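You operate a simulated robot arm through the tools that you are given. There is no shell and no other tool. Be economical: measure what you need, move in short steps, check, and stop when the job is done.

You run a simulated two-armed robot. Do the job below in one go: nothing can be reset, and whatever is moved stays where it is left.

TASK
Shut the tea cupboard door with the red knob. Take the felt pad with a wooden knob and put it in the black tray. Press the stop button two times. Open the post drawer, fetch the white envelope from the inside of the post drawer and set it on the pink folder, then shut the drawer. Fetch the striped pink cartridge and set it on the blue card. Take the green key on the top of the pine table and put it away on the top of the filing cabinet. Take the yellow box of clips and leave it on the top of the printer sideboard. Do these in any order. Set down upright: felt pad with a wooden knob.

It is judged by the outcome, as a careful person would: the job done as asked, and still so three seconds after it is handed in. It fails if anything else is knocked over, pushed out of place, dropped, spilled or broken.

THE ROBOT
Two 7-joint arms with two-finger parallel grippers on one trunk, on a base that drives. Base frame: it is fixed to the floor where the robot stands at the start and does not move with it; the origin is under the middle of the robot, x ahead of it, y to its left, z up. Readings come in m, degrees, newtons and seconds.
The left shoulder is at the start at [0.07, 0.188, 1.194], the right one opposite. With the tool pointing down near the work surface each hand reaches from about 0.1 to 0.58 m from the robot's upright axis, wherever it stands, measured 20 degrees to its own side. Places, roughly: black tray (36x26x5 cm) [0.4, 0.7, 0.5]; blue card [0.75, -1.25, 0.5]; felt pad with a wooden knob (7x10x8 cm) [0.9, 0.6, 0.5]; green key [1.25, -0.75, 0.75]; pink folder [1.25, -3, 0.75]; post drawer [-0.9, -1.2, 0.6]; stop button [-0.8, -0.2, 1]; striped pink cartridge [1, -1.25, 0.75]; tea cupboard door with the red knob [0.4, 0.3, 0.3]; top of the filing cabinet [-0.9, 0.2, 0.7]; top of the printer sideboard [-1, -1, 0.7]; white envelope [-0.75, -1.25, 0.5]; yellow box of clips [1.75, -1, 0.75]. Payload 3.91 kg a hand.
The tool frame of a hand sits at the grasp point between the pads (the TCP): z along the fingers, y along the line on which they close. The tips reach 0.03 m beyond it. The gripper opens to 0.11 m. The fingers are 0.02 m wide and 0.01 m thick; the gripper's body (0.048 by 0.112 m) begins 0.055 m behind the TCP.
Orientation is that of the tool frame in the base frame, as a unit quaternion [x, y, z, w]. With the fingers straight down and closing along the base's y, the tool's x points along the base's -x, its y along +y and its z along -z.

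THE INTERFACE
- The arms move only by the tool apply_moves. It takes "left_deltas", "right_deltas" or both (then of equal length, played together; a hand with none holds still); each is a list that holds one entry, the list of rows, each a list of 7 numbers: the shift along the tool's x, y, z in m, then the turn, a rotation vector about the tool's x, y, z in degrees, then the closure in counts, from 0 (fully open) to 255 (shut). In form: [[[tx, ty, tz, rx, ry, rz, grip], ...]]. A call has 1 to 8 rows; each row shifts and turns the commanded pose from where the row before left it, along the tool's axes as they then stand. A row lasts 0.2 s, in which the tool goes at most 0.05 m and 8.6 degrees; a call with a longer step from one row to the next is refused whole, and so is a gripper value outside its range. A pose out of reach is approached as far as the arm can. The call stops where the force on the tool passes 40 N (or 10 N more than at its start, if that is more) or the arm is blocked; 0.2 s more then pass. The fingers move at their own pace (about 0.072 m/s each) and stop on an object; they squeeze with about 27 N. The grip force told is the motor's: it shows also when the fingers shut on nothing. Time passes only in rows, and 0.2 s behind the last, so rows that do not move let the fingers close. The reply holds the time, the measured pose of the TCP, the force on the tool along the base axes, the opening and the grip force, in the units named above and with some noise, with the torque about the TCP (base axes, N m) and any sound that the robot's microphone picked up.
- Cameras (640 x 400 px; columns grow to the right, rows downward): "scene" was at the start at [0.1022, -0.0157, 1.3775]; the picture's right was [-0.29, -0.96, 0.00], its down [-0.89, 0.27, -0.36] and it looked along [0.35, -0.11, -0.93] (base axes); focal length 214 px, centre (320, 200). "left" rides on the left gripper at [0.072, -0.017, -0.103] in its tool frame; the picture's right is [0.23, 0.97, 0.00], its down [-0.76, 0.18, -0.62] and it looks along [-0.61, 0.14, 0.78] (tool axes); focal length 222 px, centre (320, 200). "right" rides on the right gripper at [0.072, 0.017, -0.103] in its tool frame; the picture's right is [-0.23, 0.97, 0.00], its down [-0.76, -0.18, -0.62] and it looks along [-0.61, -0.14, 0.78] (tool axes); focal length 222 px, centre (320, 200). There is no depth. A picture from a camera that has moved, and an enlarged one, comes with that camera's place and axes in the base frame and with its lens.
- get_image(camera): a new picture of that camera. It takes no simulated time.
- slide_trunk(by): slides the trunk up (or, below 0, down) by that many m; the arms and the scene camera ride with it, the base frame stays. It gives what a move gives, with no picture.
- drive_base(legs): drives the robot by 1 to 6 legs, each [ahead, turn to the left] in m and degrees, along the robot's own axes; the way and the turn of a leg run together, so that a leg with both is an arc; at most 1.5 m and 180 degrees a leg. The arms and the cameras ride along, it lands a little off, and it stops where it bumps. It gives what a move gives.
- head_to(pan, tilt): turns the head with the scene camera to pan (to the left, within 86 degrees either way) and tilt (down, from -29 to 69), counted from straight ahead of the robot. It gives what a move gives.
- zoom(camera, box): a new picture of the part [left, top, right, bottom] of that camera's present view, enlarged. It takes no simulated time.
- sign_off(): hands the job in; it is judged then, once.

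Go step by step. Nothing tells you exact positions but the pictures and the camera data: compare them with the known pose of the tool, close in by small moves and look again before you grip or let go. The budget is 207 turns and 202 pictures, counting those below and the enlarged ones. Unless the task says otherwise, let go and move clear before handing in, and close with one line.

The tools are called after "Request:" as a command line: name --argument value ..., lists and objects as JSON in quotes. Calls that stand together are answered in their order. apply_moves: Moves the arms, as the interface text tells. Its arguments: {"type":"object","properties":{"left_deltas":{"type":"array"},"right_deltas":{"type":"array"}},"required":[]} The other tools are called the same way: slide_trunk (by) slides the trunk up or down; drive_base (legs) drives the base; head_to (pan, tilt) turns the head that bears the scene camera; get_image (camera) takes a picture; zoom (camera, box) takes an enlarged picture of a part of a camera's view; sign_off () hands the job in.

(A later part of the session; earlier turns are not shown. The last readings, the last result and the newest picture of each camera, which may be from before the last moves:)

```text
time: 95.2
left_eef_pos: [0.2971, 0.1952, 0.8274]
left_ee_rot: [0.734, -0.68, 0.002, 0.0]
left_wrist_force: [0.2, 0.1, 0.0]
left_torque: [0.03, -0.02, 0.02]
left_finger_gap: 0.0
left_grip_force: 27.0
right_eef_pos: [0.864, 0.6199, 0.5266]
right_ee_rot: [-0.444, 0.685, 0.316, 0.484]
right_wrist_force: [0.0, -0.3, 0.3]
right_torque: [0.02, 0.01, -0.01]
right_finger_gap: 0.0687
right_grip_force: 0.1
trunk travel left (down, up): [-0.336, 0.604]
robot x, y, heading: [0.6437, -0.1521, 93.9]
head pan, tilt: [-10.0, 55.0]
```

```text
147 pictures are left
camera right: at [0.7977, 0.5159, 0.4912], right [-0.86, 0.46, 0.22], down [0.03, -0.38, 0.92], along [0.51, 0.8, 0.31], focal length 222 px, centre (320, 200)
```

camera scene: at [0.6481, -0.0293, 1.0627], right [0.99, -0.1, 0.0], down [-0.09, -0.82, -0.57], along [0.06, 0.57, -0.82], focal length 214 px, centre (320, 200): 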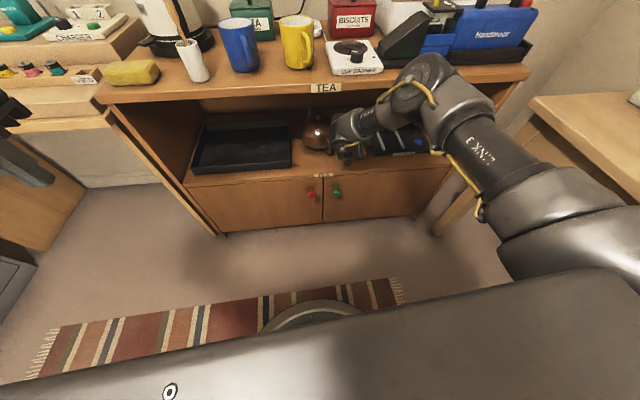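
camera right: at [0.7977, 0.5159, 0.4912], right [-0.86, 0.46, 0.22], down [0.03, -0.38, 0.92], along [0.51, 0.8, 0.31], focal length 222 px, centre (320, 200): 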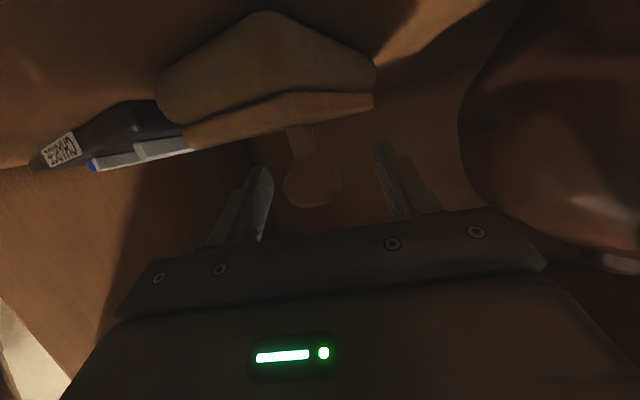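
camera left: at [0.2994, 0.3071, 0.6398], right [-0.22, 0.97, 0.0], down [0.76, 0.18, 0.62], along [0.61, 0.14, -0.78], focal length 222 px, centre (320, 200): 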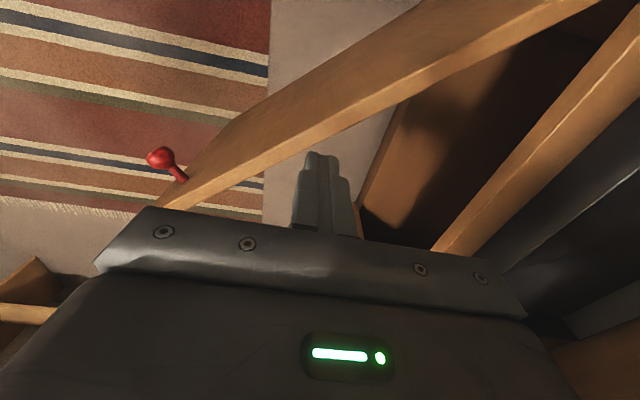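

Ball is between the fingers; I close the gripper.

Request:
apply_moves --right_deltas '[[[0, 0, 0, 0, 0, 0, 255], [0, 0, 0, 0, 0, 0, 255], [0, 0, 0, 0, 0, 0, 255], [0, 0, 0, 0, 0, 0, 255]]]'

Request:
slide_trunk --by 0.06

Request:
get_image --camera "right"

```text
time: 96.2
left_eef_pos: [0.2963, 0.1943, 0.8277]
left_ee_rot: [0.733, -0.68, 0.003, 0.0]
left_wrist_force: [0.6, 0.6, -0.1]
left_torque: [0.02, -0.01, 0.03]
left_finger_gap: 0.0
left_grip_force: 26.8
right_eef_pos: [0.864, 0.6198, 0.5258]
right_ee_rot: [-0.444, 0.685, 0.316, 0.484]
right_wrist_force: [0.6, 0.1, 1.1]
right_torque: [-0.04, -0.03, 0.05]
right_finger_gap: 0.032
right_grip_force: 26.8
trunk travel left (down, up): [-0.336, 0.604]
robot x, y, heading: [0.6465, -0.1508, 94.2]
head pan, tilt: [-10.0, 55.0]
```

```text
time: 97.2
left_eef_pos: [0.2965, 0.1948, 0.8874]
left_ee_rot: [0.733, -0.68, 0.003, 0.0]
left_wrist_force: [-0.2, 0.5, 0.6]
left_torque: [0.0, 0.0, 0.01]
left_finger_gap: 0.0
left_grip_force: 27.2
right_eef_pos: [0.863, 0.6208, 0.5856]
right_ee_rot: [-0.445, 0.684, 0.316, 0.484]
right_wrist_force: [-0.1, -0.5, -0.2]
right_torque: [0.02, 0.02, 0.01]
right_finger_gap: 0.0
right_grip_force: 27.7
trunk travel left (down, up): [-0.396, 0.544]
robot x, y, heading: [0.6464, -0.1499, 94.1]
head pan, tilt: [-10.0, 55.0]
```

```text
146 pictures are left
camera right: at [0.7976, 0.5162, 0.5507], right [-0.86, 0.46, 0.22], down [0.03, -0.38, 0.92], along [0.51, 0.8, 0.31], focal length 222 px, centre (320, 200)
```

right: 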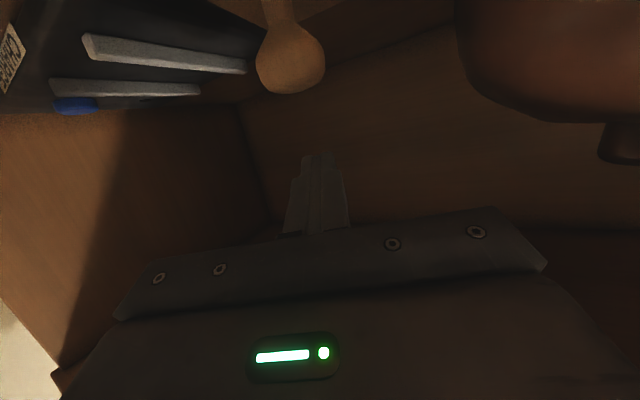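

It slipped off: I gripped above the ball's centre. I reopen and go about 1.4 cm lower.

Request:
apply_moves --right_deltas '[[[0, 0, 0, 0, 0, 0, 95], [0, 0, 0, 0, 0, 0, 95], [0, 0, 0, 0, 0, 0, 95]]]'

Request:
slide_trunk --by -0.074

Request:
get_image --camera "right"

```text
time: 98.0
left_eef_pos: [0.2973, 0.196, 0.8885]
left_ee_rot: [0.733, -0.68, 0.002, 0.0]
left_wrist_force: [0.0, 0.2, 0.0]
left_torque: [-0.01, -0.02, 0.0]
left_finger_gap: 0.0
left_grip_force: 27.5
right_eef_pos: [0.8616, 0.6203, 0.5862]
right_ee_rot: [-0.445, 0.684, 0.316, 0.484]
right_wrist_force: [-0.6, 0.9, 1.0]
right_torque: [-0.02, -0.03, 0.0]
right_finger_gap: 0.069
right_grip_force: 0.0
trunk travel left (down, up): [-0.396, 0.544]
robot x, y, heading: [0.6453, -0.1539, 93.9]
head pan, tilt: [-10.0, 55.0]
```

```text
time: 99.2
left_eef_pos: [0.2973, 0.1933, 0.8133]
left_ee_rot: [0.733, -0.68, 0.002, 0.001]
left_wrist_force: [-0.8, -0.3, 0.3]
left_torque: [0.02, -0.02, -0.02]
left_finger_gap: 0.0002
left_grip_force: 26.7
right_eef_pos: [0.8635, 0.6202, 0.512]
right_ee_rot: [-0.444, 0.685, 0.316, 0.484]
right_wrist_force: [-1.0, -1.8, 2.9]
right_torque: [-0.38, 0.19, 0.03]
right_finger_gap: 0.0692
right_grip_force: 0.0
trunk travel left (down, up): [-0.322, 0.618]
robot x, y, heading: [0.645, -0.1525, 94.1]
head pan, tilt: [-10.0, 55.0]
```

```text
145 pictures are left
camera right: at [0.7975, 0.5159, 0.4775], right [-0.86, 0.46, 0.22], down [0.03, -0.38, 0.92], along [0.51, 0.8, 0.31], focal length 222 px, centre (320, 200)
```

right: 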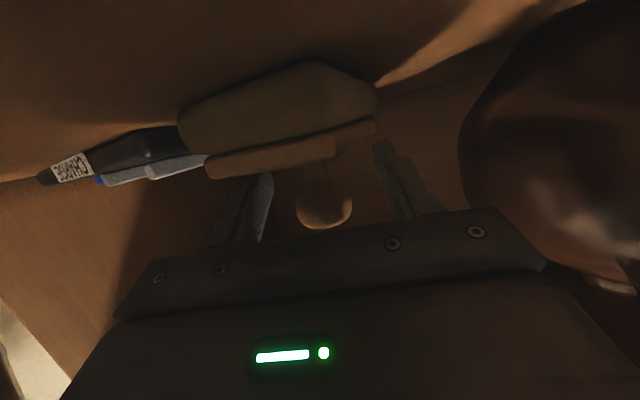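

Request:
apply_moves --right_deltas '[[[0, 0, 0, 0, 0, 0, 255], [0, 0, 0, 0, 0, 0, 255], [0, 0, 0, 0, 0, 0, 255], [0, 0, 0, 0, 0, 0, 255]]]'

Request:
slide_trunk --by 0.03

Request:
get_image --camera "right"

```text
time: 100.2
left_eef_pos: [0.2966, 0.194, 0.8135]
left_ee_rot: [0.733, -0.68, 0.003, 0.0]
left_wrist_force: [-0.4, -0.3, 0.6]
left_torque: [0.01, -0.03, 0.0]
left_finger_gap: 0.0003
left_grip_force: 27.1
right_eef_pos: [0.8616, 0.6196, 0.5115]
right_ee_rot: [-0.444, 0.684, 0.317, 0.484]
right_wrist_force: [-0.6, -0.7, 4.6]
right_torque: [-0.53, 0.32, 0.01]
right_finger_gap: 0.0314
right_grip_force: 27.3
trunk travel left (down, up): [-0.322, 0.618]
robot x, y, heading: [0.6471, -0.1498, 93.9]
head pan, tilt: [-10.0, 55.0]
```

```text
time: 100.9
left_eef_pos: [0.2969, 0.1933, 0.845]
left_ee_rot: [0.733, -0.68, 0.002, 0.0]
left_wrist_force: [0.1, 0.5, -0.1]
left_torque: [0.03, -0.01, 0.0]
left_finger_gap: 0.0001
left_grip_force: 27.2
right_eef_pos: [0.8611, 0.6209, 0.5406]
right_ee_rot: [-0.445, 0.684, 0.316, 0.484]
right_wrist_force: [0.7, -0.7, -0.5]
right_torque: [-0.02, -0.06, -0.03]
right_finger_gap: 0.0316
right_grip_force: 26.9
trunk travel left (down, up): [-0.352, 0.588]
robot x, y, heading: [0.6498, -0.1521, 93.8]
head pan, tilt: [-10.0, 55.0]
```

```text
144 pictures are left
camera right: at [0.7976, 0.5161, 0.5067], right [-0.86, 0.46, 0.22], down [0.03, -0.38, 0.93], along [0.51, 0.8, 0.31], focal length 222 px, centre (320, 200)
```

right: 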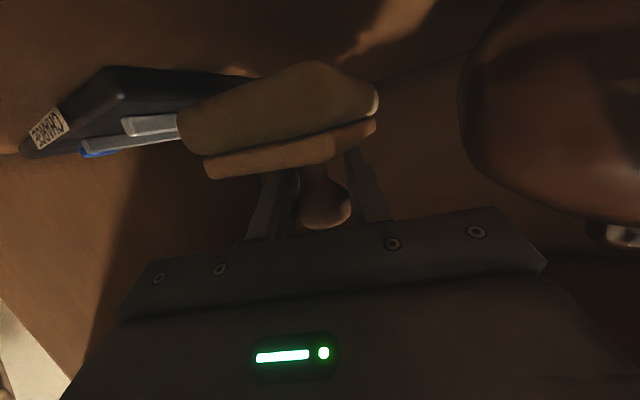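

The pad is held and lifted. I back out, then turn left and drive in over the black tray (hand raised a bit to clear its rim).

Request:
drive_base --legs '[[-0.385, 0]]'

Request:
slide_trunk --by 0.05

Request:
drive_base --legs '[[0, 21]]'

Request:
get_image --camera "right"

Request:
get_image --camera "scene"

```text
time: 103.4
left_eef_pos: [0.3248, -0.2006, 0.8432]
left_ee_rot: [0.733, -0.68, 0.002, 0.0]
left_wrist_force: [0.5, -0.4, -0.5]
left_torque: [0.04, -0.01, 0.01]
left_finger_gap: 0.0
left_grip_force: 26.7
right_eef_pos: [0.8911, 0.2257, 0.542]
right_ee_rot: [-0.445, 0.684, 0.317, 0.483]
right_wrist_force: [0.9, 0.3, -1.1]
right_torque: [0.01, -0.01, 0.01]
right_finger_gap: 0.0315
right_grip_force: 27.7
trunk travel left (down, up): [-0.352, 0.588]
robot x, y, heading: [0.6717, -0.5475, 93.9]
head pan, tilt: [-10.0, 55.0]
```

```text
time: 104.3
left_eef_pos: [0.3246, -0.1996, 0.8928]
left_ee_rot: [0.733, -0.68, 0.002, 0.001]
left_wrist_force: [-1.1, 0.7, 0.0]
left_torque: [-0.02, 0.01, -0.02]
left_finger_gap: 0.0
left_grip_force: 26.6
right_eef_pos: [0.8899, 0.2275, 0.5912]
right_ee_rot: [-0.444, 0.684, 0.316, 0.484]
right_wrist_force: [-0.2, 0.0, -0.9]
right_torque: [-0.02, 0.01, 0.0]
right_finger_gap: 0.0315
right_grip_force: 26.6
trunk travel left (down, up): [-0.402, 0.538]
robot x, y, heading: [0.6706, -0.5475, 93.8]
head pan, tilt: [-10.0, 55.0]
```

```text
time: 105.8
left_eef_pos: [0.2234, -0.3487, 0.8927]
left_ee_rot: [0.844, -0.536, 0.002, -0.001]
left_wrist_force: [-0.7, -0.6, -0.1]
left_torque: [-0.02, -0.01, 0.02]
left_finger_gap: 0.0001
left_grip_force: 27.7
right_eef_pos: [0.5991, 0.253, 0.5904]
right_ee_rot: [-0.562, 0.592, 0.399, 0.418]
right_wrist_force: [-0.2, 0.3, -0.3]
right_torque: [0.02, -0.01, -0.01]
right_finger_gap: 0.0315
right_grip_force: 26.7
trunk travel left (down, up): [-0.402, 0.538]
robot x, y, heading: [0.6726, -0.5481, 114.7]
head pan, tilt: [-10.0, 55.0]
```

```text
143 pictures are left
camera right: at [0.5766, 0.1308, 0.5573], right [-0.97, 0.12, 0.22], down [0.16, -0.34, 0.92], along [0.19, 0.93, 0.31], focal length 222 px, centre (320, 200)
```

right: 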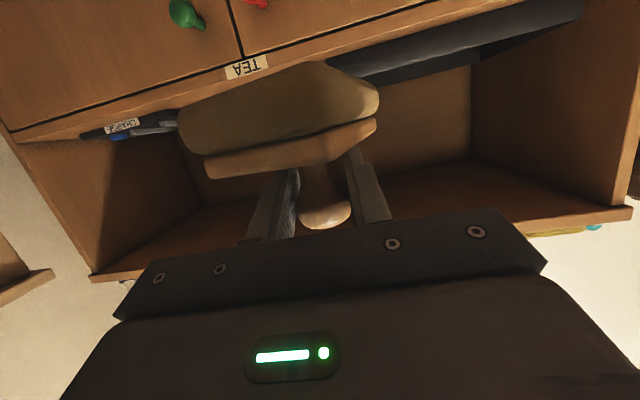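

```text
142 pictures are left
camera scene: at [0.6318, -0.4326, 1.0909], right [0.97, 0.26, 0.0], down [0.21, -0.79, -0.57], along [-0.15, 0.55, -0.82], focal length 214 px, centre (320, 200)
```

scene: 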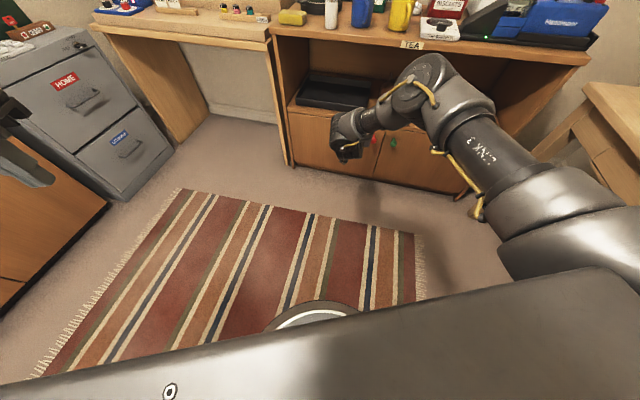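

Request:
drive_base --legs '[[0.42, 0]]'

Request:
get_image --camera "right"

Request:
get_image --camera "scene"

```text
time: 108.5
left_eef_pos: [0.04, 0.0426, 0.8937]
left_ee_rot: [0.845, -0.535, 0.002, 0.0]
left_wrist_force: [-0.2, 0.0, 0.5]
left_torque: [0.0, 0.03, -0.01]
left_finger_gap: 0.0
left_grip_force: 26.9
right_eef_pos: [0.4133, 0.6441, 0.5911]
right_ee_rot: [-0.563, 0.591, 0.4, 0.417]
right_wrist_force: [0.7, 0.2, -1.2]
right_torque: [0.05, 0.0, 0.0]
right_finger_gap: 0.0315
right_grip_force: 27.5
trunk travel left (down, up): [-0.402, 0.538]
robot x, y, heading: [0.4892, -0.1542, 115.1]
head pan, tilt: [-10.0, 55.0]
```

```text
141 pictures are left
camera right: at [0.3908, 0.5238, 0.5566], right [-0.97, 0.12, 0.22], down [0.16, -0.34, 0.92], along [0.19, 0.93, 0.31], focal length 222 px, centre (320, 200)
```

right: 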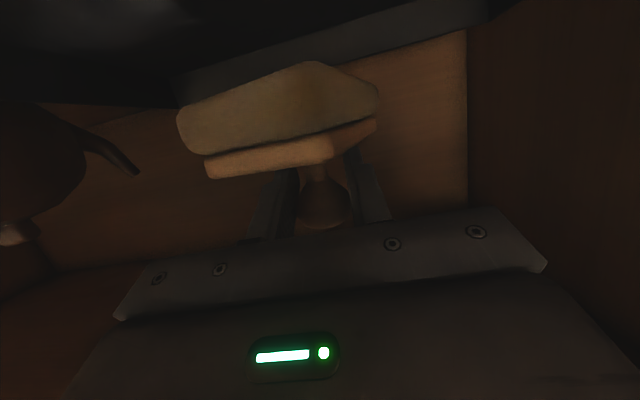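

```text
140 pictures are left
camera scene: at [0.4482, -0.0388, 1.0908], right [0.97, 0.26, 0.0], down [0.21, -0.79, -0.57], along [-0.15, 0.55, -0.82], focal length 214 px, centre (320, 200)
```

scene: 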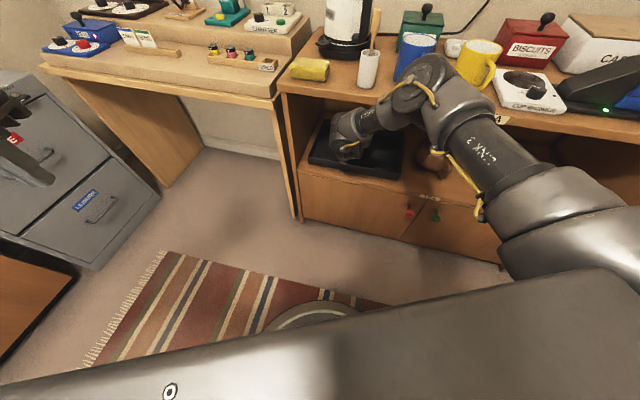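

The pad is over the tray. I lower it gradually, watching the force.

Request:
slide_trunk --by -0.055

Request:
get_image --camera "right"

```text
time: 109.4
left_eef_pos: [0.041, 0.0427, 0.8396]
left_ee_rot: [0.845, -0.534, 0.002, -0.001]
left_wrist_force: [0.1, -0.7, 0.1]
left_torque: [0.0, -0.01, 0.03]
left_finger_gap: 0.0002
left_grip_force: 26.8
right_eef_pos: [0.4132, 0.6436, 0.5376]
right_ee_rot: [-0.562, 0.591, 0.4, 0.417]
right_wrist_force: [0.3, 0.2, -0.4]
right_torque: [0.01, 0.02, 0.03]
right_finger_gap: 0.0314
right_grip_force: 26.8
trunk travel left (down, up): [-0.347, 0.593]
robot x, y, heading: [0.4935, -0.1575, 114.8]
head pan, tilt: [-10.0, 55.0]
```

```text
139 pictures are left
camera right: at [0.391, 0.5235, 0.5023], right [-0.97, 0.12, 0.22], down [0.17, -0.34, 0.92], along [0.19, 0.93, 0.31], focal length 222 px, centre (320, 200)
```

right: 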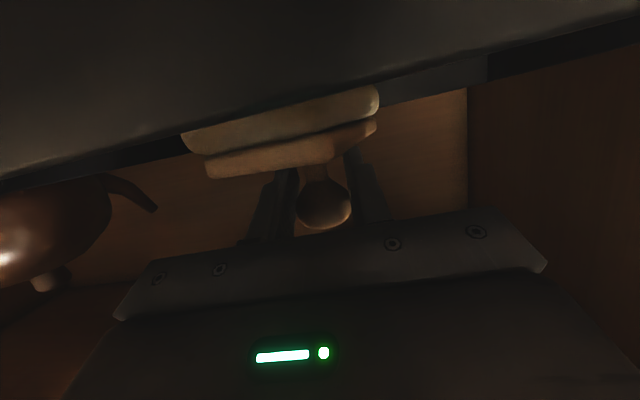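

Request:
slide_trunk --by -0.014

Request:
slide_trunk --by -0.008

```text
time: 110.0
left_eef_pos: [0.0402, 0.0426, 0.8247]
left_ee_rot: [0.845, -0.534, 0.003, -0.001]
left_wrist_force: [-0.5, 0.2, 0.0]
left_torque: [0.04, 0.01, -0.02]
left_finger_gap: 0.0
left_grip_force: 26.4
right_eef_pos: [0.413, 0.6443, 0.524]
right_ee_rot: [-0.563, 0.591, 0.401, 0.417]
right_wrist_force: [0.0, 0.1, 0.2]
right_torque: [-0.01, 0.01, 0.0]
right_finger_gap: 0.0317
right_grip_force: 27.7
trunk travel left (down, up): [-0.333, 0.607]
robot x, y, heading: [0.4926, -0.1568, 115.2]
head pan, tilt: [-10.0, 55.0]
```

```text
time: 110.6
left_eef_pos: [0.0402, 0.0432, 0.8174]
left_ee_rot: [0.845, -0.534, 0.002, 0.0]
left_wrist_force: [-0.1, 0.1, -0.6]
left_torque: [0.01, -0.02, 0.0]
left_finger_gap: 0.0
left_grip_force: 27.5
right_eef_pos: [0.4126, 0.6455, 0.5164]
right_ee_rot: [-0.562, 0.591, 0.401, 0.418]
right_wrist_force: [-1.1, 2.4, 5.2]
right_torque: [-0.17, -0.16, -0.04]
right_finger_gap: 0.0314
right_grip_force: 27.0
trunk travel left (down, up): [-0.325, 0.615]
robot x, y, heading: [0.4868, -0.1531, 115.0]
head pan, tilt: [-10.0, 55.0]
```

Contact as expected at z≈0.517. I open the fingers.

Request:
apply_moves --right_deltas '[[[0, 0, 0, 0, 0, 0, 130], [0, 0, 0, 0, 0, 0, 95], [0, 0, 0, 0, 0, 0, 95]]]'

Request:
slide_trunk --by 0.05

Request:
get_image --camera "right"

```text
time: 111.4
left_eef_pos: [0.04, 0.0421, 0.8166]
left_ee_rot: [0.845, -0.535, 0.003, -0.001]
left_wrist_force: [-0.1, -0.8, 0.1]
left_torque: [0.01, 0.02, 0.0]
left_finger_gap: 0.0002
left_grip_force: 27.0
right_eef_pos: [0.4135, 0.6444, 0.5165]
right_ee_rot: [-0.563, 0.59, 0.401, 0.418]
right_wrist_force: [0.0, -1.4, 4.8]
right_torque: [-0.67, 0.12, -0.03]
right_finger_gap: 0.0689
right_grip_force: 0.1
trunk travel left (down, up): [-0.325, 0.615]
robot x, y, heading: [0.492, -0.1535, 115.1]
head pan, tilt: [-10.0, 55.0]
```

```text
time: 112.3
left_eef_pos: [0.0395, 0.0424, 0.8662]
left_ee_rot: [0.845, -0.534, 0.002, -0.001]
left_wrist_force: [-0.5, -0.1, 0.1]
left_torque: [-0.02, 0.03, 0.0]
left_finger_gap: 0.0
left_grip_force: 27.7
right_eef_pos: [0.4139, 0.645, 0.5646]
right_ee_rot: [-0.562, 0.591, 0.4, 0.418]
right_wrist_force: [-0.4, 0.6, -0.4]
right_torque: [0.03, -0.01, 0.04]
right_finger_gap: 0.069
right_grip_force: 0.1
trunk travel left (down, up): [-0.375, 0.565]
robot x, y, heading: [0.4916, -0.1573, 115.0]
head pan, tilt: [-10.0, 55.0]
```

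```text
138 pictures are left
camera right: at [0.3908, 0.5236, 0.5298], right [-0.97, 0.12, 0.22], down [0.16, -0.34, 0.92], along [0.19, 0.93, 0.31], focal length 222 px, centre (320, 200)
```

right: 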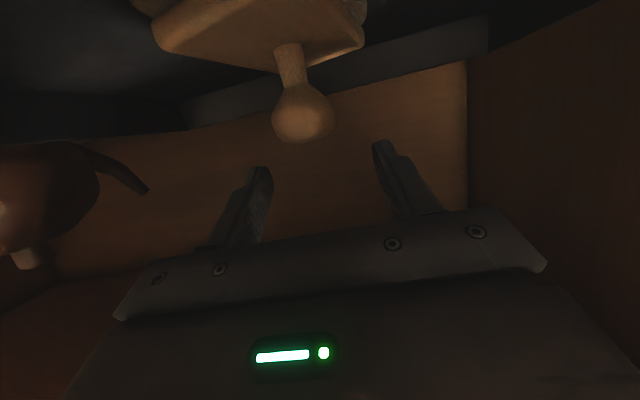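

The felt pad stands upright in the tray. I back out, raise the trunk and look at the pine table for the green key.

Request:
drive_base --legs '[[-0.42, 0], [0, -70]]'

Request:
slide_trunk --by 0.35

Request:
head_to --pan -50 --tilt 40

Request:
get_image --camera "scene"

```text
time: 117.6
left_eef_pos: [0.6495, -0.0425, 0.8669]
left_ee_rot: [-0.432, 0.902, -0.001, -0.001]
left_wrist_force: [-0.5, 0.3, -0.2]
left_torque: [-0.03, -0.02, -0.01]
left_finger_gap: 0.0001
left_grip_force: 26.8
right_eef_pos: [1.3415, -0.1074, 0.5652]
right_ee_rot: [-0.169, 0.8, 0.128, 0.562]
right_wrist_force: [-1.0, 0.2, 1.9]
right_torque: [-0.03, -0.04, -0.04]
right_finger_gap: 0.0687
right_grip_force: 0.0
trunk travel left (down, up): [-0.375, 0.565]
robot x, y, heading: [0.666, -0.5346, 50.9]
head pan, tilt: [-10.0, 55.0]
stopped in leg 2: the force on the tool passed its limit (the readings are from after the stop); the commanded pose is now the measured one
```

```text
time: 118.2
left_eef_pos: [0.6493, -0.0419, 0.881]
left_ee_rot: [-0.432, 0.902, -0.002, -0.002]
left_wrist_force: [0.1, 0.7, 0.8]
left_torque: [0.02, -0.02, 0.03]
left_finger_gap: 0.0
left_grip_force: 27.3
right_eef_pos: [1.3397, -0.1106, 0.5714]
right_ee_rot: [-0.171, 0.804, 0.126, 0.556]
right_wrist_force: [1.0, 0.4, 1.3]
right_torque: [-0.01, 0.11, 0.02]
right_finger_gap: 0.0692
right_grip_force: 0.0
trunk travel left (down, up): [-0.388, 0.552]
robot x, y, heading: [0.6681, -0.5325, 51.0]
head pan, tilt: [-10.0, 55.0]
stopped: the force on the tool passed its limit (the readings are from after the stop); the commanded pose is now the measured one
```

```text
time: 119.2
left_eef_pos: [0.6498, -0.0421, 0.88]
left_ee_rot: [-0.432, 0.902, -0.001, -0.001]
left_wrist_force: [0.1, -0.7, -0.3]
left_torque: [0.04, 0.0, -0.01]
left_finger_gap: 0.0001
left_grip_force: 27.8
right_eef_pos: [1.3387, -0.1111, 0.5689]
right_ee_rot: [-0.171, 0.805, 0.125, 0.555]
right_wrist_force: [-1.7, 0.0, 1.5]
right_torque: [-0.05, -0.08, -0.06]
right_finger_gap: 0.0687
right_grip_force: 0.1
trunk travel left (down, up): [-0.388, 0.552]
robot x, y, heading: [0.6646, -0.5331, 50.8]
head pan, tilt: [-50.0, 40.0]
```

```text
137 pictures are left
camera scene: at [0.7822, -0.4926, 1.0977], right [0.02, -1.0, 0.0], down [-0.64, -0.01, -0.77], along [0.77, 0.01, -0.64], focal length 214 px, centre (320, 200)
```

scene: 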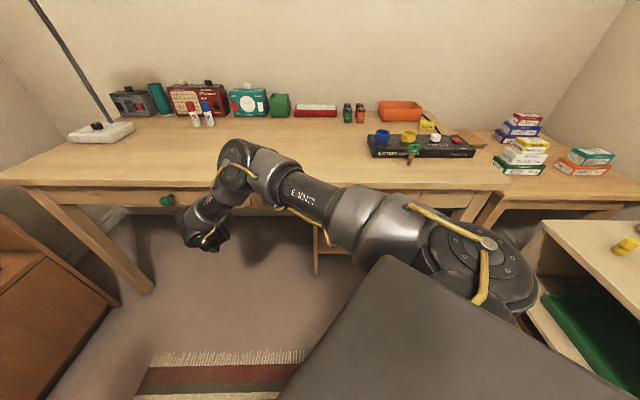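

I swung the hand under the pine table and touched it; I back it out the way it came before raising.

Request:
slide_trunk --by -0.02

Request:
drive_base --legs '[[0, 40]]'

Request:
get_image --camera "scene"

```text
time: 119.9
left_eef_pos: [0.6503, -0.0421, 0.8594]
left_ee_rot: [-0.43, 0.903, -0.002, -0.001]
left_wrist_force: [-0.6, -0.5, 0.0]
left_torque: [0.03, 0.0, 0.02]
left_finger_gap: 0.0001
left_grip_force: 26.8
right_eef_pos: [1.3382, -0.1108, 0.5492]
right_ee_rot: [-0.171, 0.805, 0.125, 0.555]
right_wrist_force: [0.1, 0.4, 0.8]
right_torque: [0.0, 0.03, 0.09]
right_finger_gap: 0.0691
right_grip_force: 0.0
trunk travel left (down, up): [-0.368, 0.572]
robot x, y, heading: [0.666, -0.534, 51.0]
head pan, tilt: [-50.0, 40.0]
```

```text
time: 122.2
left_eef_pos: [0.3381, -0.167, 0.8582]
left_ee_rot: [0.713, -0.701, 0.003, -0.001]
left_wrist_force: [0.2, -1.2, -0.1]
left_torque: [-0.02, -0.01, -0.03]
left_finger_gap: 0.0
left_grip_force: 27.1
right_eef_pos: [0.9109, 0.2223, 0.5482]
right_ee_rot: [-0.436, 0.697, 0.307, 0.479]
right_wrist_force: [-0.2, 0.7, 0.3]
right_torque: [0.01, 0.02, -0.01]
right_finger_gap: 0.0691
right_grip_force: 0.1
trunk travel left (down, up): [-0.368, 0.572]
robot x, y, heading: [0.6654, -0.5342, 90.4]
head pan, tilt: [-50.0, 40.0]
```

```text
136 pictures are left
camera scene: at [0.7292, -0.4273, 1.0777], right [0.65, -0.76, 0.0], down [-0.49, -0.42, -0.77], along [0.58, 0.5, -0.64], focal length 214 px, centre (320, 200)
```

scene: 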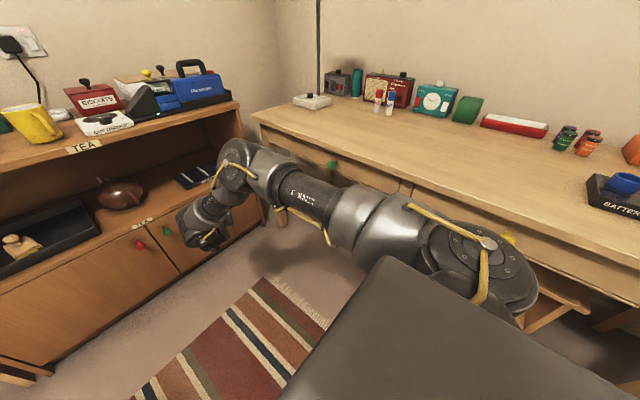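

Request:
slide_trunk --by 0.33

Request:
head_to --pan -86 --tilt 40

Request:
get_image --camera "scene"

Request:
zoom --camera "scene" --box '[240, 80, 560, 280]'

```text
time: 125.4
left_eef_pos: [0.3385, -0.1668, 1.1892]
left_ee_rot: [0.713, -0.701, 0.002, 0.0]
left_wrist_force: [0.7, 0.5, -0.3]
left_torque: [-0.02, -0.04, 0.04]
left_finger_gap: 0.0
left_grip_force: 27.0
right_eef_pos: [0.9109, 0.2209, 0.8789]
right_ee_rot: [-0.435, 0.698, 0.307, 0.479]
right_wrist_force: [0.3, 0.0, 0.4]
right_torque: [0.01, -0.02, 0.01]
right_finger_gap: 0.0689
right_grip_force: 0.1
trunk travel left (down, up): [-0.698, 0.242]
robot x, y, heading: [0.6686, -0.5324, 90.7]
head pan, tilt: [-50.0, 40.0]
```

```text
time: 126.5
left_eef_pos: [0.3385, -0.1678, 1.1893]
left_ee_rot: [0.713, -0.701, 0.002, 0.0]
left_wrist_force: [-0.8, 0.6, 0.0]
left_torque: [-0.02, 0.02, -0.01]
left_finger_gap: 0.0002
left_grip_force: 27.1
right_eef_pos: [0.9105, 0.2224, 0.8784]
right_ee_rot: [-0.435, 0.698, 0.307, 0.479]
right_wrist_force: [-0.7, 0.0, -0.2]
right_torque: [0.03, -0.01, -0.02]
right_finger_gap: 0.0687
right_grip_force: 0.1
trunk travel left (down, up): [-0.698, 0.242]
robot x, y, heading: [0.6654, -0.5336, 90.7]
head pan, tilt: [-85.9, 40.0]
```

```text
135 pictures are left
camera scene: at [0.7498, -0.4754, 1.4076], right [0.08, -1.0, 0.0], down [-0.64, -0.05, -0.77], along [0.76, 0.06, -0.64], focal length 214 px, centre (320, 200)
```

scene: 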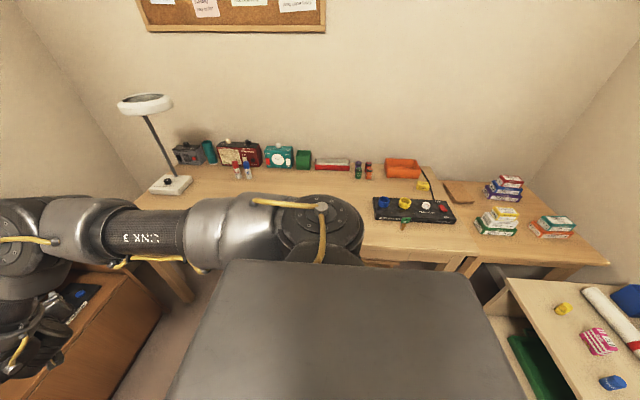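

```text
2.00 times, centred on (400, 180) of scene
camera zoom: at [0.7498, -0.4754, 1.4076], right [0.08, -1.0, 0.0], down [-0.64, -0.05, -0.77], along [0.76, 0.06, -0.64], focal length 429 px, centre (160, 240)
```

zoom: 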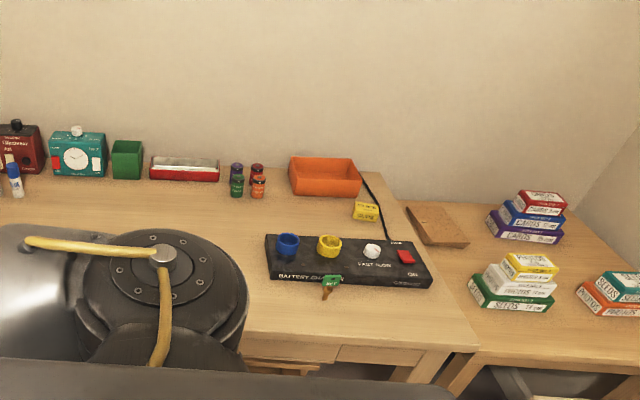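

Request:
zoom --camera "scene" --box '[365, 175, 445, 235]'

```text
6.67 times, centred on (405, 205) of scene
camera zoom: at [0.7498, -0.4754, 1.4076], right [0.08, -1.0, 0.0], down [-0.64, -0.05, -0.77], along [0.76, 0.06, -0.64], focal length 1430 px, centre (-247, 167)
```

zoom: 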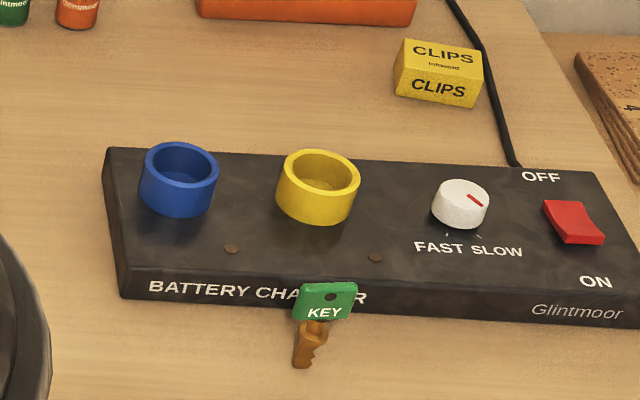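

The green key is at the front of the battery charger near (1.42, -0.79) and the yellow CLIPS box behind it near (1.71, -0.95). I pitch the right hand downward, then turn to the table.

Request:
apply_moves --right_deltas '[[[0, 0, 0, 0, 8, 0, 95], [0, 0, 0, 0, 8, 0, 95], [0, 0, 0, 0, 8, 0, 95], [0, 0, 0, 0, 8, 0, 95], [0, 0, 0, 0, 8, 0, 95], [0, 0, -0.03, 0, 0, 0, 95], [0, 0, -0.03, 0, 0, 0, 95]]]'

Request:
drive_base --legs '[[0, -85]]'

Request:
head_to --pan -10 --tilt 45

Request:
get_image --camera "scene"

Request:
get_image --camera "right"

```text
time: 128.1
left_eef_pos: [0.3389, -0.1687, 1.1909]
left_ee_rot: [0.713, -0.701, 0.002, 0.0]
left_wrist_force: [0.1, -0.4, -0.8]
left_torque: [0.0, -0.03, 0.0]
left_finger_gap: 0.0003
left_grip_force: 26.9
right_eef_pos: [0.8785, 0.1573, 0.9371]
right_ee_rot: [-0.514, 0.82, 0.14, 0.211]
right_wrist_force: [0.0, 0.6, -0.6]
right_torque: [0.01, 0.01, 0.01]
right_finger_gap: 0.0689
right_grip_force: 0.0
right hand out of reach, approached as far as the arm can: row 4, 5
trunk travel left (down, up): [-0.698, 0.242]
robot x, y, heading: [0.6668, -0.5322, 90.9]
head pan, tilt: [-85.9, 40.0]
```

```text
time: 132.0
left_eef_pos: [0.9952, -0.1657, 1.1899]
left_ee_rot: [-0.063, 0.998, -0.001, -0.002]
left_wrist_force: [0.3, 0.0, 0.6]
left_torque: [0.0, -0.01, -0.04]
left_finger_gap: 0.0
left_grip_force: 27.0
right_eef_pos: [1.3789, -0.6681, 0.937]
right_ee_rot: [0.164, 0.953, -0.038, 0.25]
right_wrist_force: [0.5, -0.1, -0.1]
right_torque: [-0.02, 0.0, -0.01]
right_finger_gap: 0.0691
right_grip_force: 0.0
trunk travel left (down, up): [-0.698, 0.242]
robot x, y, heading: [0.6672, -0.533, 7.1]
head pan, tilt: [-85.9, 40.0]
```

```text
time: 133.5
left_eef_pos: [0.9951, -0.1659, 1.1901]
left_ee_rot: [-0.063, 0.998, -0.002, -0.002]
left_wrist_force: [-0.5, -0.6, 0.7]
left_torque: [-0.03, 0.0, -0.01]
left_finger_gap: 0.0
left_grip_force: 27.5
right_eef_pos: [1.3793, -0.6683, 0.9363]
right_ee_rot: [0.163, 0.953, -0.038, 0.251]
right_wrist_force: [0.1, -0.8, 0.2]
right_torque: [-0.03, 0.01, 0.0]
right_finger_gap: 0.069
right_grip_force: 0.0
trunk travel left (down, up): [-0.698, 0.242]
robot x, y, heading: [0.6638, -0.5332, 7.3]
head pan, tilt: [-10.0, 45.0]
```

```text
132 pictures are left
camera scene: at [0.7969, -0.5308, 1.4004], right [-0.05, -1.0, 0.0], down [-0.71, 0.04, -0.71], along [0.71, -0.04, -0.71], focal length 214 px, centre (320, 200)
```

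scene: 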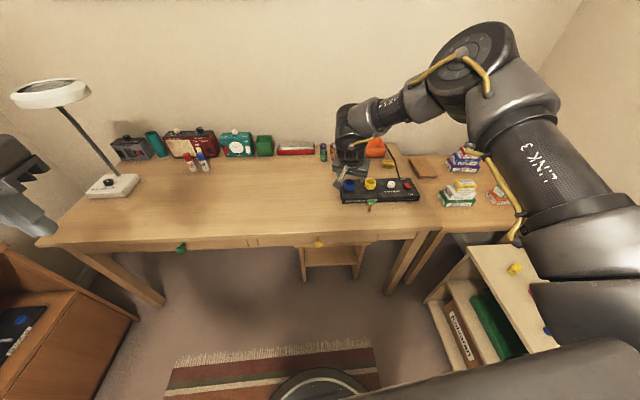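

```text
131 pictures are left
camera right: at [1.2762, -0.6154, 0.9912], right [0.51, 0.85, 0.12], down [0.28, -0.3, 0.91], along [0.81, -0.43, -0.39], focal length 222 px, centre (320, 200)
```

right: 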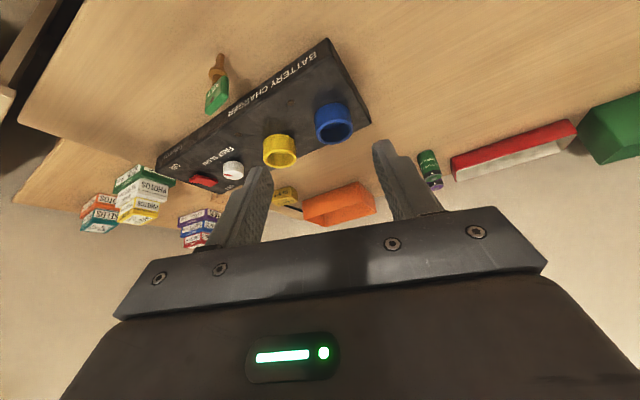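

Request:
zoom --camera "right" --box '[150, 30, 310, 130]'

Request:
zoom --camera "scene" --box '[330, 160, 440, 230]'

```text
4.00 times, centred on (230, 80) of right
camera zoom: at [1.2762, -0.6154, 0.9912], right [0.51, 0.85, 0.12], down [0.28, -0.3, 0.91], along [0.81, -0.43, -0.39], focal length 888 px, centre (680, 680)
```

zoom: 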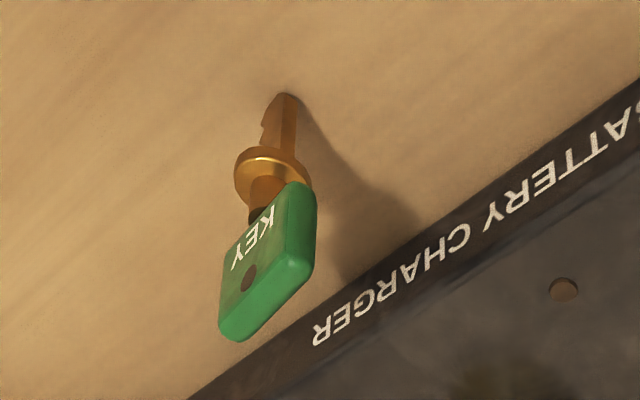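

```text
5.71 times, centred on (385, 195) of scene
camera zoom: at [0.7969, -0.5308, 1.4004], right [-0.05, -1.0, 0.0], down [-0.71, 0.04, -0.71], along [0.71, -0.04, -0.71], focal length 1226 px, centre (-51, 229)
```

zoom: 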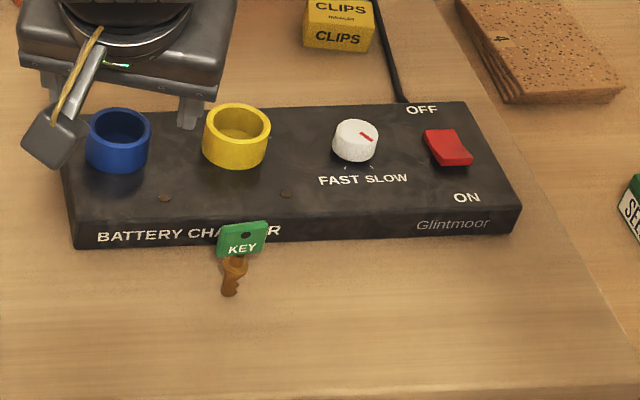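

The green key stands upright on its blade at (1.37, -0.76), head centre z≈0.81, table z≈0.745. The right hand is posed well for the clips box further back, so I fetch that first: raise a little and drive closer.

Request:
slide_trunk --by 0.08

Request:
drive_base --legs '[[0, -40], [0.3, 0], [0, 40]]'

Request:
get_image --camera "right"

Request:
get_image --camera "scene"

```text
time: 134.7
left_eef_pos: [0.9953, -0.1668, 1.269]
left_ee_rot: [-0.065, 0.998, -0.001, -0.002]
left_wrist_force: [0.1, 0.1, 0.2]
left_torque: [0.0, 0.01, 0.02]
left_finger_gap: 0.0
left_grip_force: 27.0
right_eef_pos: [1.3781, -0.6684, 1.0158]
right_ee_rot: [0.165, 0.953, -0.038, 0.25]
right_wrist_force: [-0.4, 0.0, 0.6]
right_torque: [0.01, -0.02, 0.0]
right_finger_gap: 0.0689
right_grip_force: 0.0
trunk travel left (down, up): [-0.778, 0.162]
robot x, y, heading: [0.6651, -0.5335, 6.8]
head pan, tilt: [-10.0, 45.0]
```

```text
time: 140.4
left_eef_pos: [1.2315, -0.3121, 1.2692]
left_ee_rot: [-0.083, 0.997, -0.001, -0.002]
left_wrist_force: [0.7, 0.0, -0.5]
left_torque: [0.0, 0.04, -0.03]
left_finger_gap: 0.0002
left_grip_force: 26.8
right_eef_pos: [1.6332, -0.7982, 1.0173]
right_ee_rot: [0.146, 0.956, -0.032, 0.252]
right_wrist_force: [0.3, 0.5, -0.4]
right_torque: [0.01, 0.0, -0.03]
right_finger_gap: 0.0691
right_grip_force: 0.1
trunk travel left (down, up): [-0.778, 0.162]
robot x, y, heading: [0.9161, -0.6881, 9.3]
head pan, tilt: [-10.0, 45.0]
```

```text
128 pictures are left
camera right: at [1.5293, -0.7501, 1.0711], right [0.48, 0.87, 0.12], down [0.29, -0.29, 0.91], along [0.83, -0.4, -0.39], focal length 222 px, centre (320, 200)
```

right: 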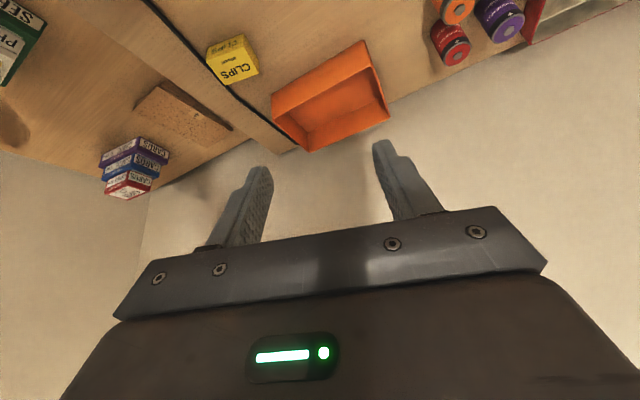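

```text
127 pictures are left
camera scene: at [1.0471, -0.6835, 1.4803], right [-0.01, -1.0, 0.0], down [-0.71, 0.01, -0.71], along [0.71, -0.01, -0.71], focal length 214 px, centre (320, 200)
```

scene: 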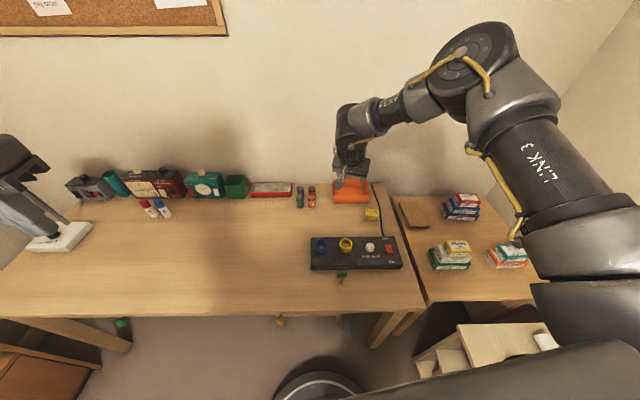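

Request:
zoom --camera "scene" --box '[340, 195, 404, 235]'

Request:
zoom --camera "right" --box '[190, 20, 286, 80]'

```text
10.00 times, centred on (372, 215) of scene
camera zoom: at [1.0471, -0.6835, 1.4803], right [-0.01, -1.0, 0.0], down [-0.71, 0.01, -0.71], along [0.71, -0.01, -0.71], focal length 2145 px, centre (-200, 50)
```

zoom: 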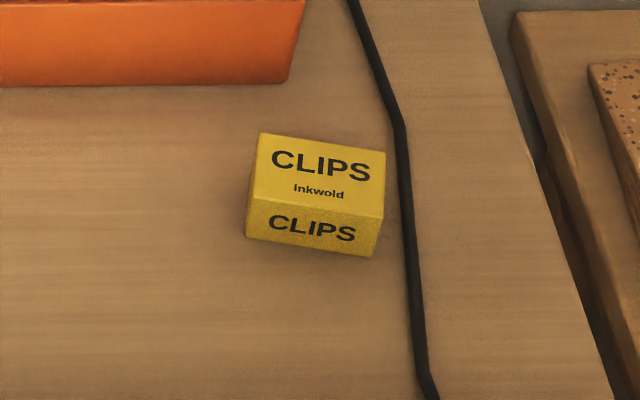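

```text
6.67 times, centred on (238, 50) of right
camera zoom: at [1.5293, -0.7501, 1.0711], right [0.48, 0.87, 0.12], down [0.29, -0.29, 0.91], along [0.83, -0.4, -0.39], focal length 1481 px, centre (867, 1200)
```

zoom: 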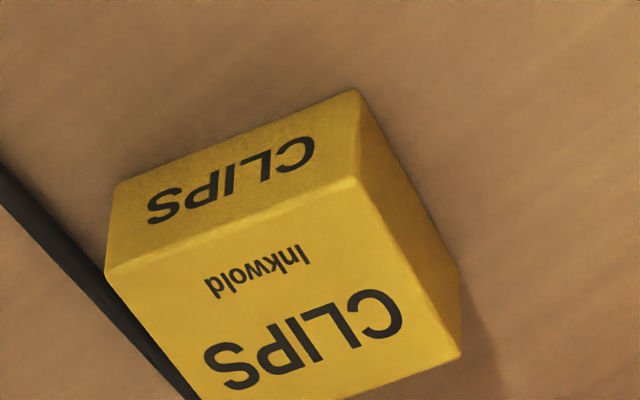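

The clips box is about 5.8×4.1×2.7 cm at (1.67, -0.92), turned about -11°, with a cable just right of it. I align the hand and move above it.

Request:
apply_moves --right_deltas '[[[0, 0, 0, 0, 0, -6, 70], [0.004, -0.028, 0.035, 0, 0, 0, 70], [0.004, -0.028, 0.035, 0, 0, 0, 70], [0.004, -0.028, 0.035, 0, 0, 0, 70], [0.003, -0.028, 0.035, 0, 0, 0, 70]]]'

Request:
get_image --camera "right"

Request:
get_image --camera "scene"

```text
time: 141.7
left_eef_pos: [1.2321, -0.312, 1.2696]
left_ee_rot: [-0.082, 0.997, -0.001, -0.002]
left_wrist_force: [0.2, 0.1, 0.5]
left_torque: [0.0, 0.0, 0.01]
left_finger_gap: 0.0
left_grip_force: 26.8
right_eef_pos: [1.5786, -0.8663, 0.9047]
right_ee_rot: [0.1, 0.962, -0.047, 0.25]
right_wrist_force: [-0.3, 0.1, -0.3]
right_torque: [0.0, 0.04, 0.02]
right_finger_gap: 0.0798
right_grip_force: 0.0
right hand out of reach, approached as far as the arm can: row 2, 3, 4, 5
trunk travel left (down, up): [-0.778, 0.162]
robot x, y, heading: [0.9154, -0.6927, 9.1]
head pan, tilt: [-10.0, 45.0]
```

```text
124 pictures are left
camera right: at [1.471, -0.8242, 0.9583], right [0.4, 0.91, 0.07], down [0.32, -0.22, 0.92], along [0.86, -0.35, -0.38], focal length 222 px, centre (320, 200)
```

right: 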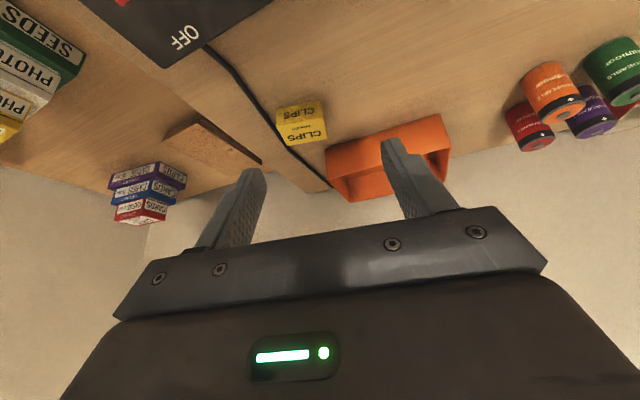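

```text
123 pictures are left
camera scene: at [1.0476, -0.6845, 1.4804], right [-0.01, -1.0, 0.0], down [-0.71, 0.01, -0.71], along [0.71, -0.01, -0.71], focal length 214 px, centre (320, 200)
```

scene: 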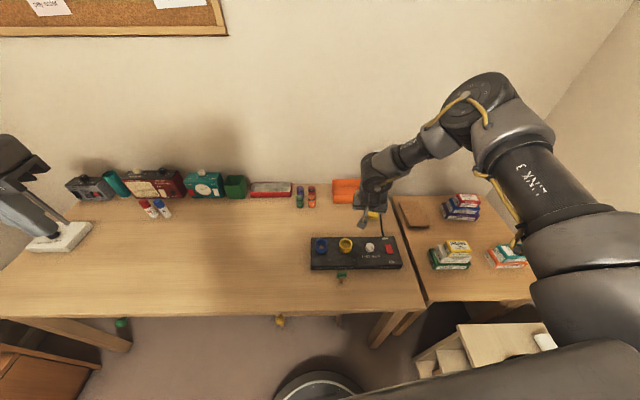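

The arm is limited at this yaw. I yaw the hand 18° outward (the box will align to the fingers when gripped), lower the trunk a little and try to reach again.

Request:
apply_moves --right_deltas '[[[0, 0, 0, 0, 0, 6, 45], [0, 0, 0, 0, 0, 6, 45], [0, 0, 0, 0, 0, 6, 45]]]'

Request:
apply_moves --right_deltas '[[[-0.025, -0.005, 0.0145, 0, 0, 0, 45], [-0.025, -0.005, 0.0145, 0, 0, 0, 45], [-0.025, -0.005, 0.0145, 0, 0, 0, 45]]]'

Request:
get_image --camera "right"

```text
time: 142.4
left_eef_pos: [1.2304, -0.312, 1.2703]
left_ee_rot: [-0.083, 0.997, 0.0, -0.001]
left_wrist_force: [-0.7, -0.3, -0.4]
left_torque: [0.01, 0.03, 0.0]
left_finger_gap: 0.0
left_grip_force: 26.9
right_eef_pos: [1.5772, -0.866, 0.9053]
right_ee_rot: [0.246, 0.936, -0.006, 0.253]
right_wrist_force: [0.1, 0.3, 0.1]
right_torque: [0.01, 0.0, 0.01]
right_finger_gap: 0.0904
right_grip_force: 0.0
trunk travel left (down, up): [-0.778, 0.162]
robot x, y, heading: [0.9194, -0.6919, 9.3]
head pan, tilt: [-10.0, 45.0]
```

```text
time: 143.2
left_eef_pos: [1.2315, -0.3113, 1.2715]
left_ee_rot: [-0.083, 0.997, -0.001, -0.001]
left_wrist_force: [0.3, 0.6, -0.5]
left_torque: [0.01, 0.04, 0.0]
left_finger_gap: 0.0
left_grip_force: 27.5
right_eef_pos: [1.649, -0.9169, 0.9006]
right_ee_rot: [0.245, 0.936, -0.005, 0.253]
right_wrist_force: [0.6, -0.5, -0.7]
right_torque: [-0.03, 0.0, 0.01]
right_finger_gap: 0.0907
right_grip_force: 0.1
trunk travel left (down, up): [-0.778, 0.162]
robot x, y, heading: [0.915, -0.6901, 9.2]
head pan, tilt: [-10.0, 45.0]
```

```text
122 pictures are left
camera right: at [1.553, -0.8559, 0.957], right [0.62, 0.75, 0.22], down [0.2, -0.42, 0.89], along [0.76, -0.51, -0.41], focal length 222 px, centre (320, 200)
```

right: 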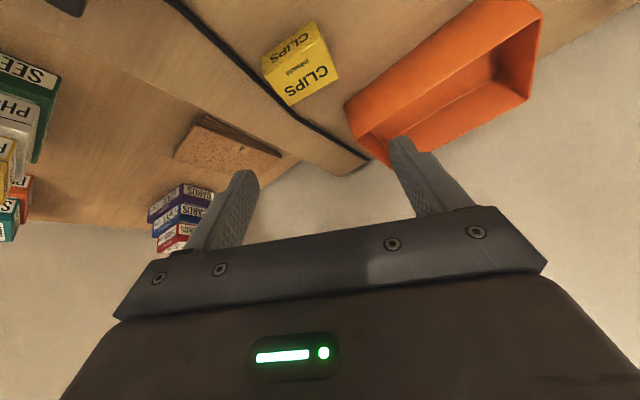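

Request:
apply_moves --right_deltas '[[[0.0095, -0.0016, 0.026, 0, 0, 0, 45], [0.0095, -0.0016, 0.026, 0, 0, 0, 45], [0.0095, -0.0016, 0.026, 0, 0, 0, 45]]]'

Request:
get_image --camera "right"

Request:
zoom --camera "scene" --box '[320, 160, 448, 240]'

```text
time: 144.1
left_eef_pos: [1.2316, -0.3118, 1.2698]
left_ee_rot: [-0.082, 0.997, -0.001, -0.003]
left_wrist_force: [1.0, -0.2, -0.4]
left_torque: [0.01, 0.0, -0.01]
left_finger_gap: 0.0
left_grip_force: 26.4
right_eef_pos: [1.6569, -0.9148, 0.8207]
right_ee_rot: [0.248, 0.935, -0.007, 0.254]
right_wrist_force: [0.1, -0.6, -0.3]
right_torque: [-0.01, -0.01, 0.01]
right_finger_gap: 0.0907
right_grip_force: 0.1
right hand out of reach, approached as far as the arm can: row 3
trunk travel left (down, up): [-0.778, 0.162]
robot x, y, heading: [0.9153, -0.6899, 9.0]
head pan, tilt: [-10.0, 45.0]
```

```text
121 pictures are left
camera right: at [1.5614, -0.8535, 0.8782], right [0.62, 0.75, 0.22], down [0.19, -0.42, 0.89], along [0.76, -0.51, -0.41], focal length 222 px, centre (320, 200)
```

right: 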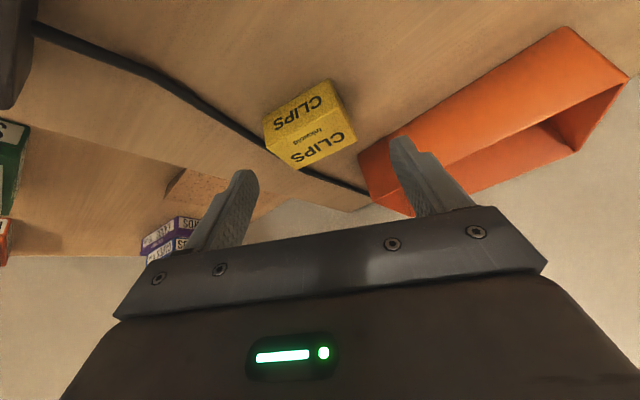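

```text
5.00 times, centred on (384, 200) of scene
camera zoom: at [1.047, -0.6828, 1.4804], right [-0.01, -1.0, 0.0], down [-0.71, 0.01, -0.71], along [0.71, -0.01, -0.71], focal length 1072 px, centre (0, 200)
```

zoom: 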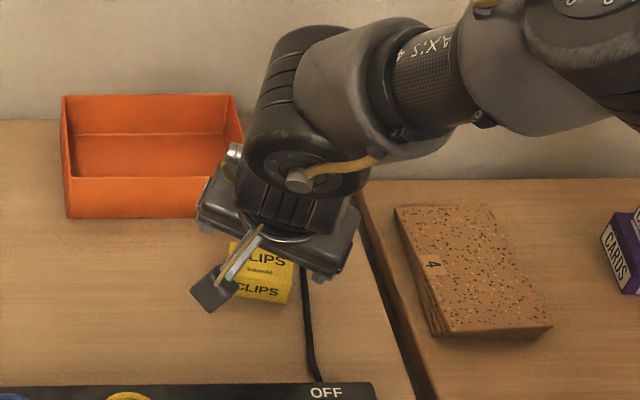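

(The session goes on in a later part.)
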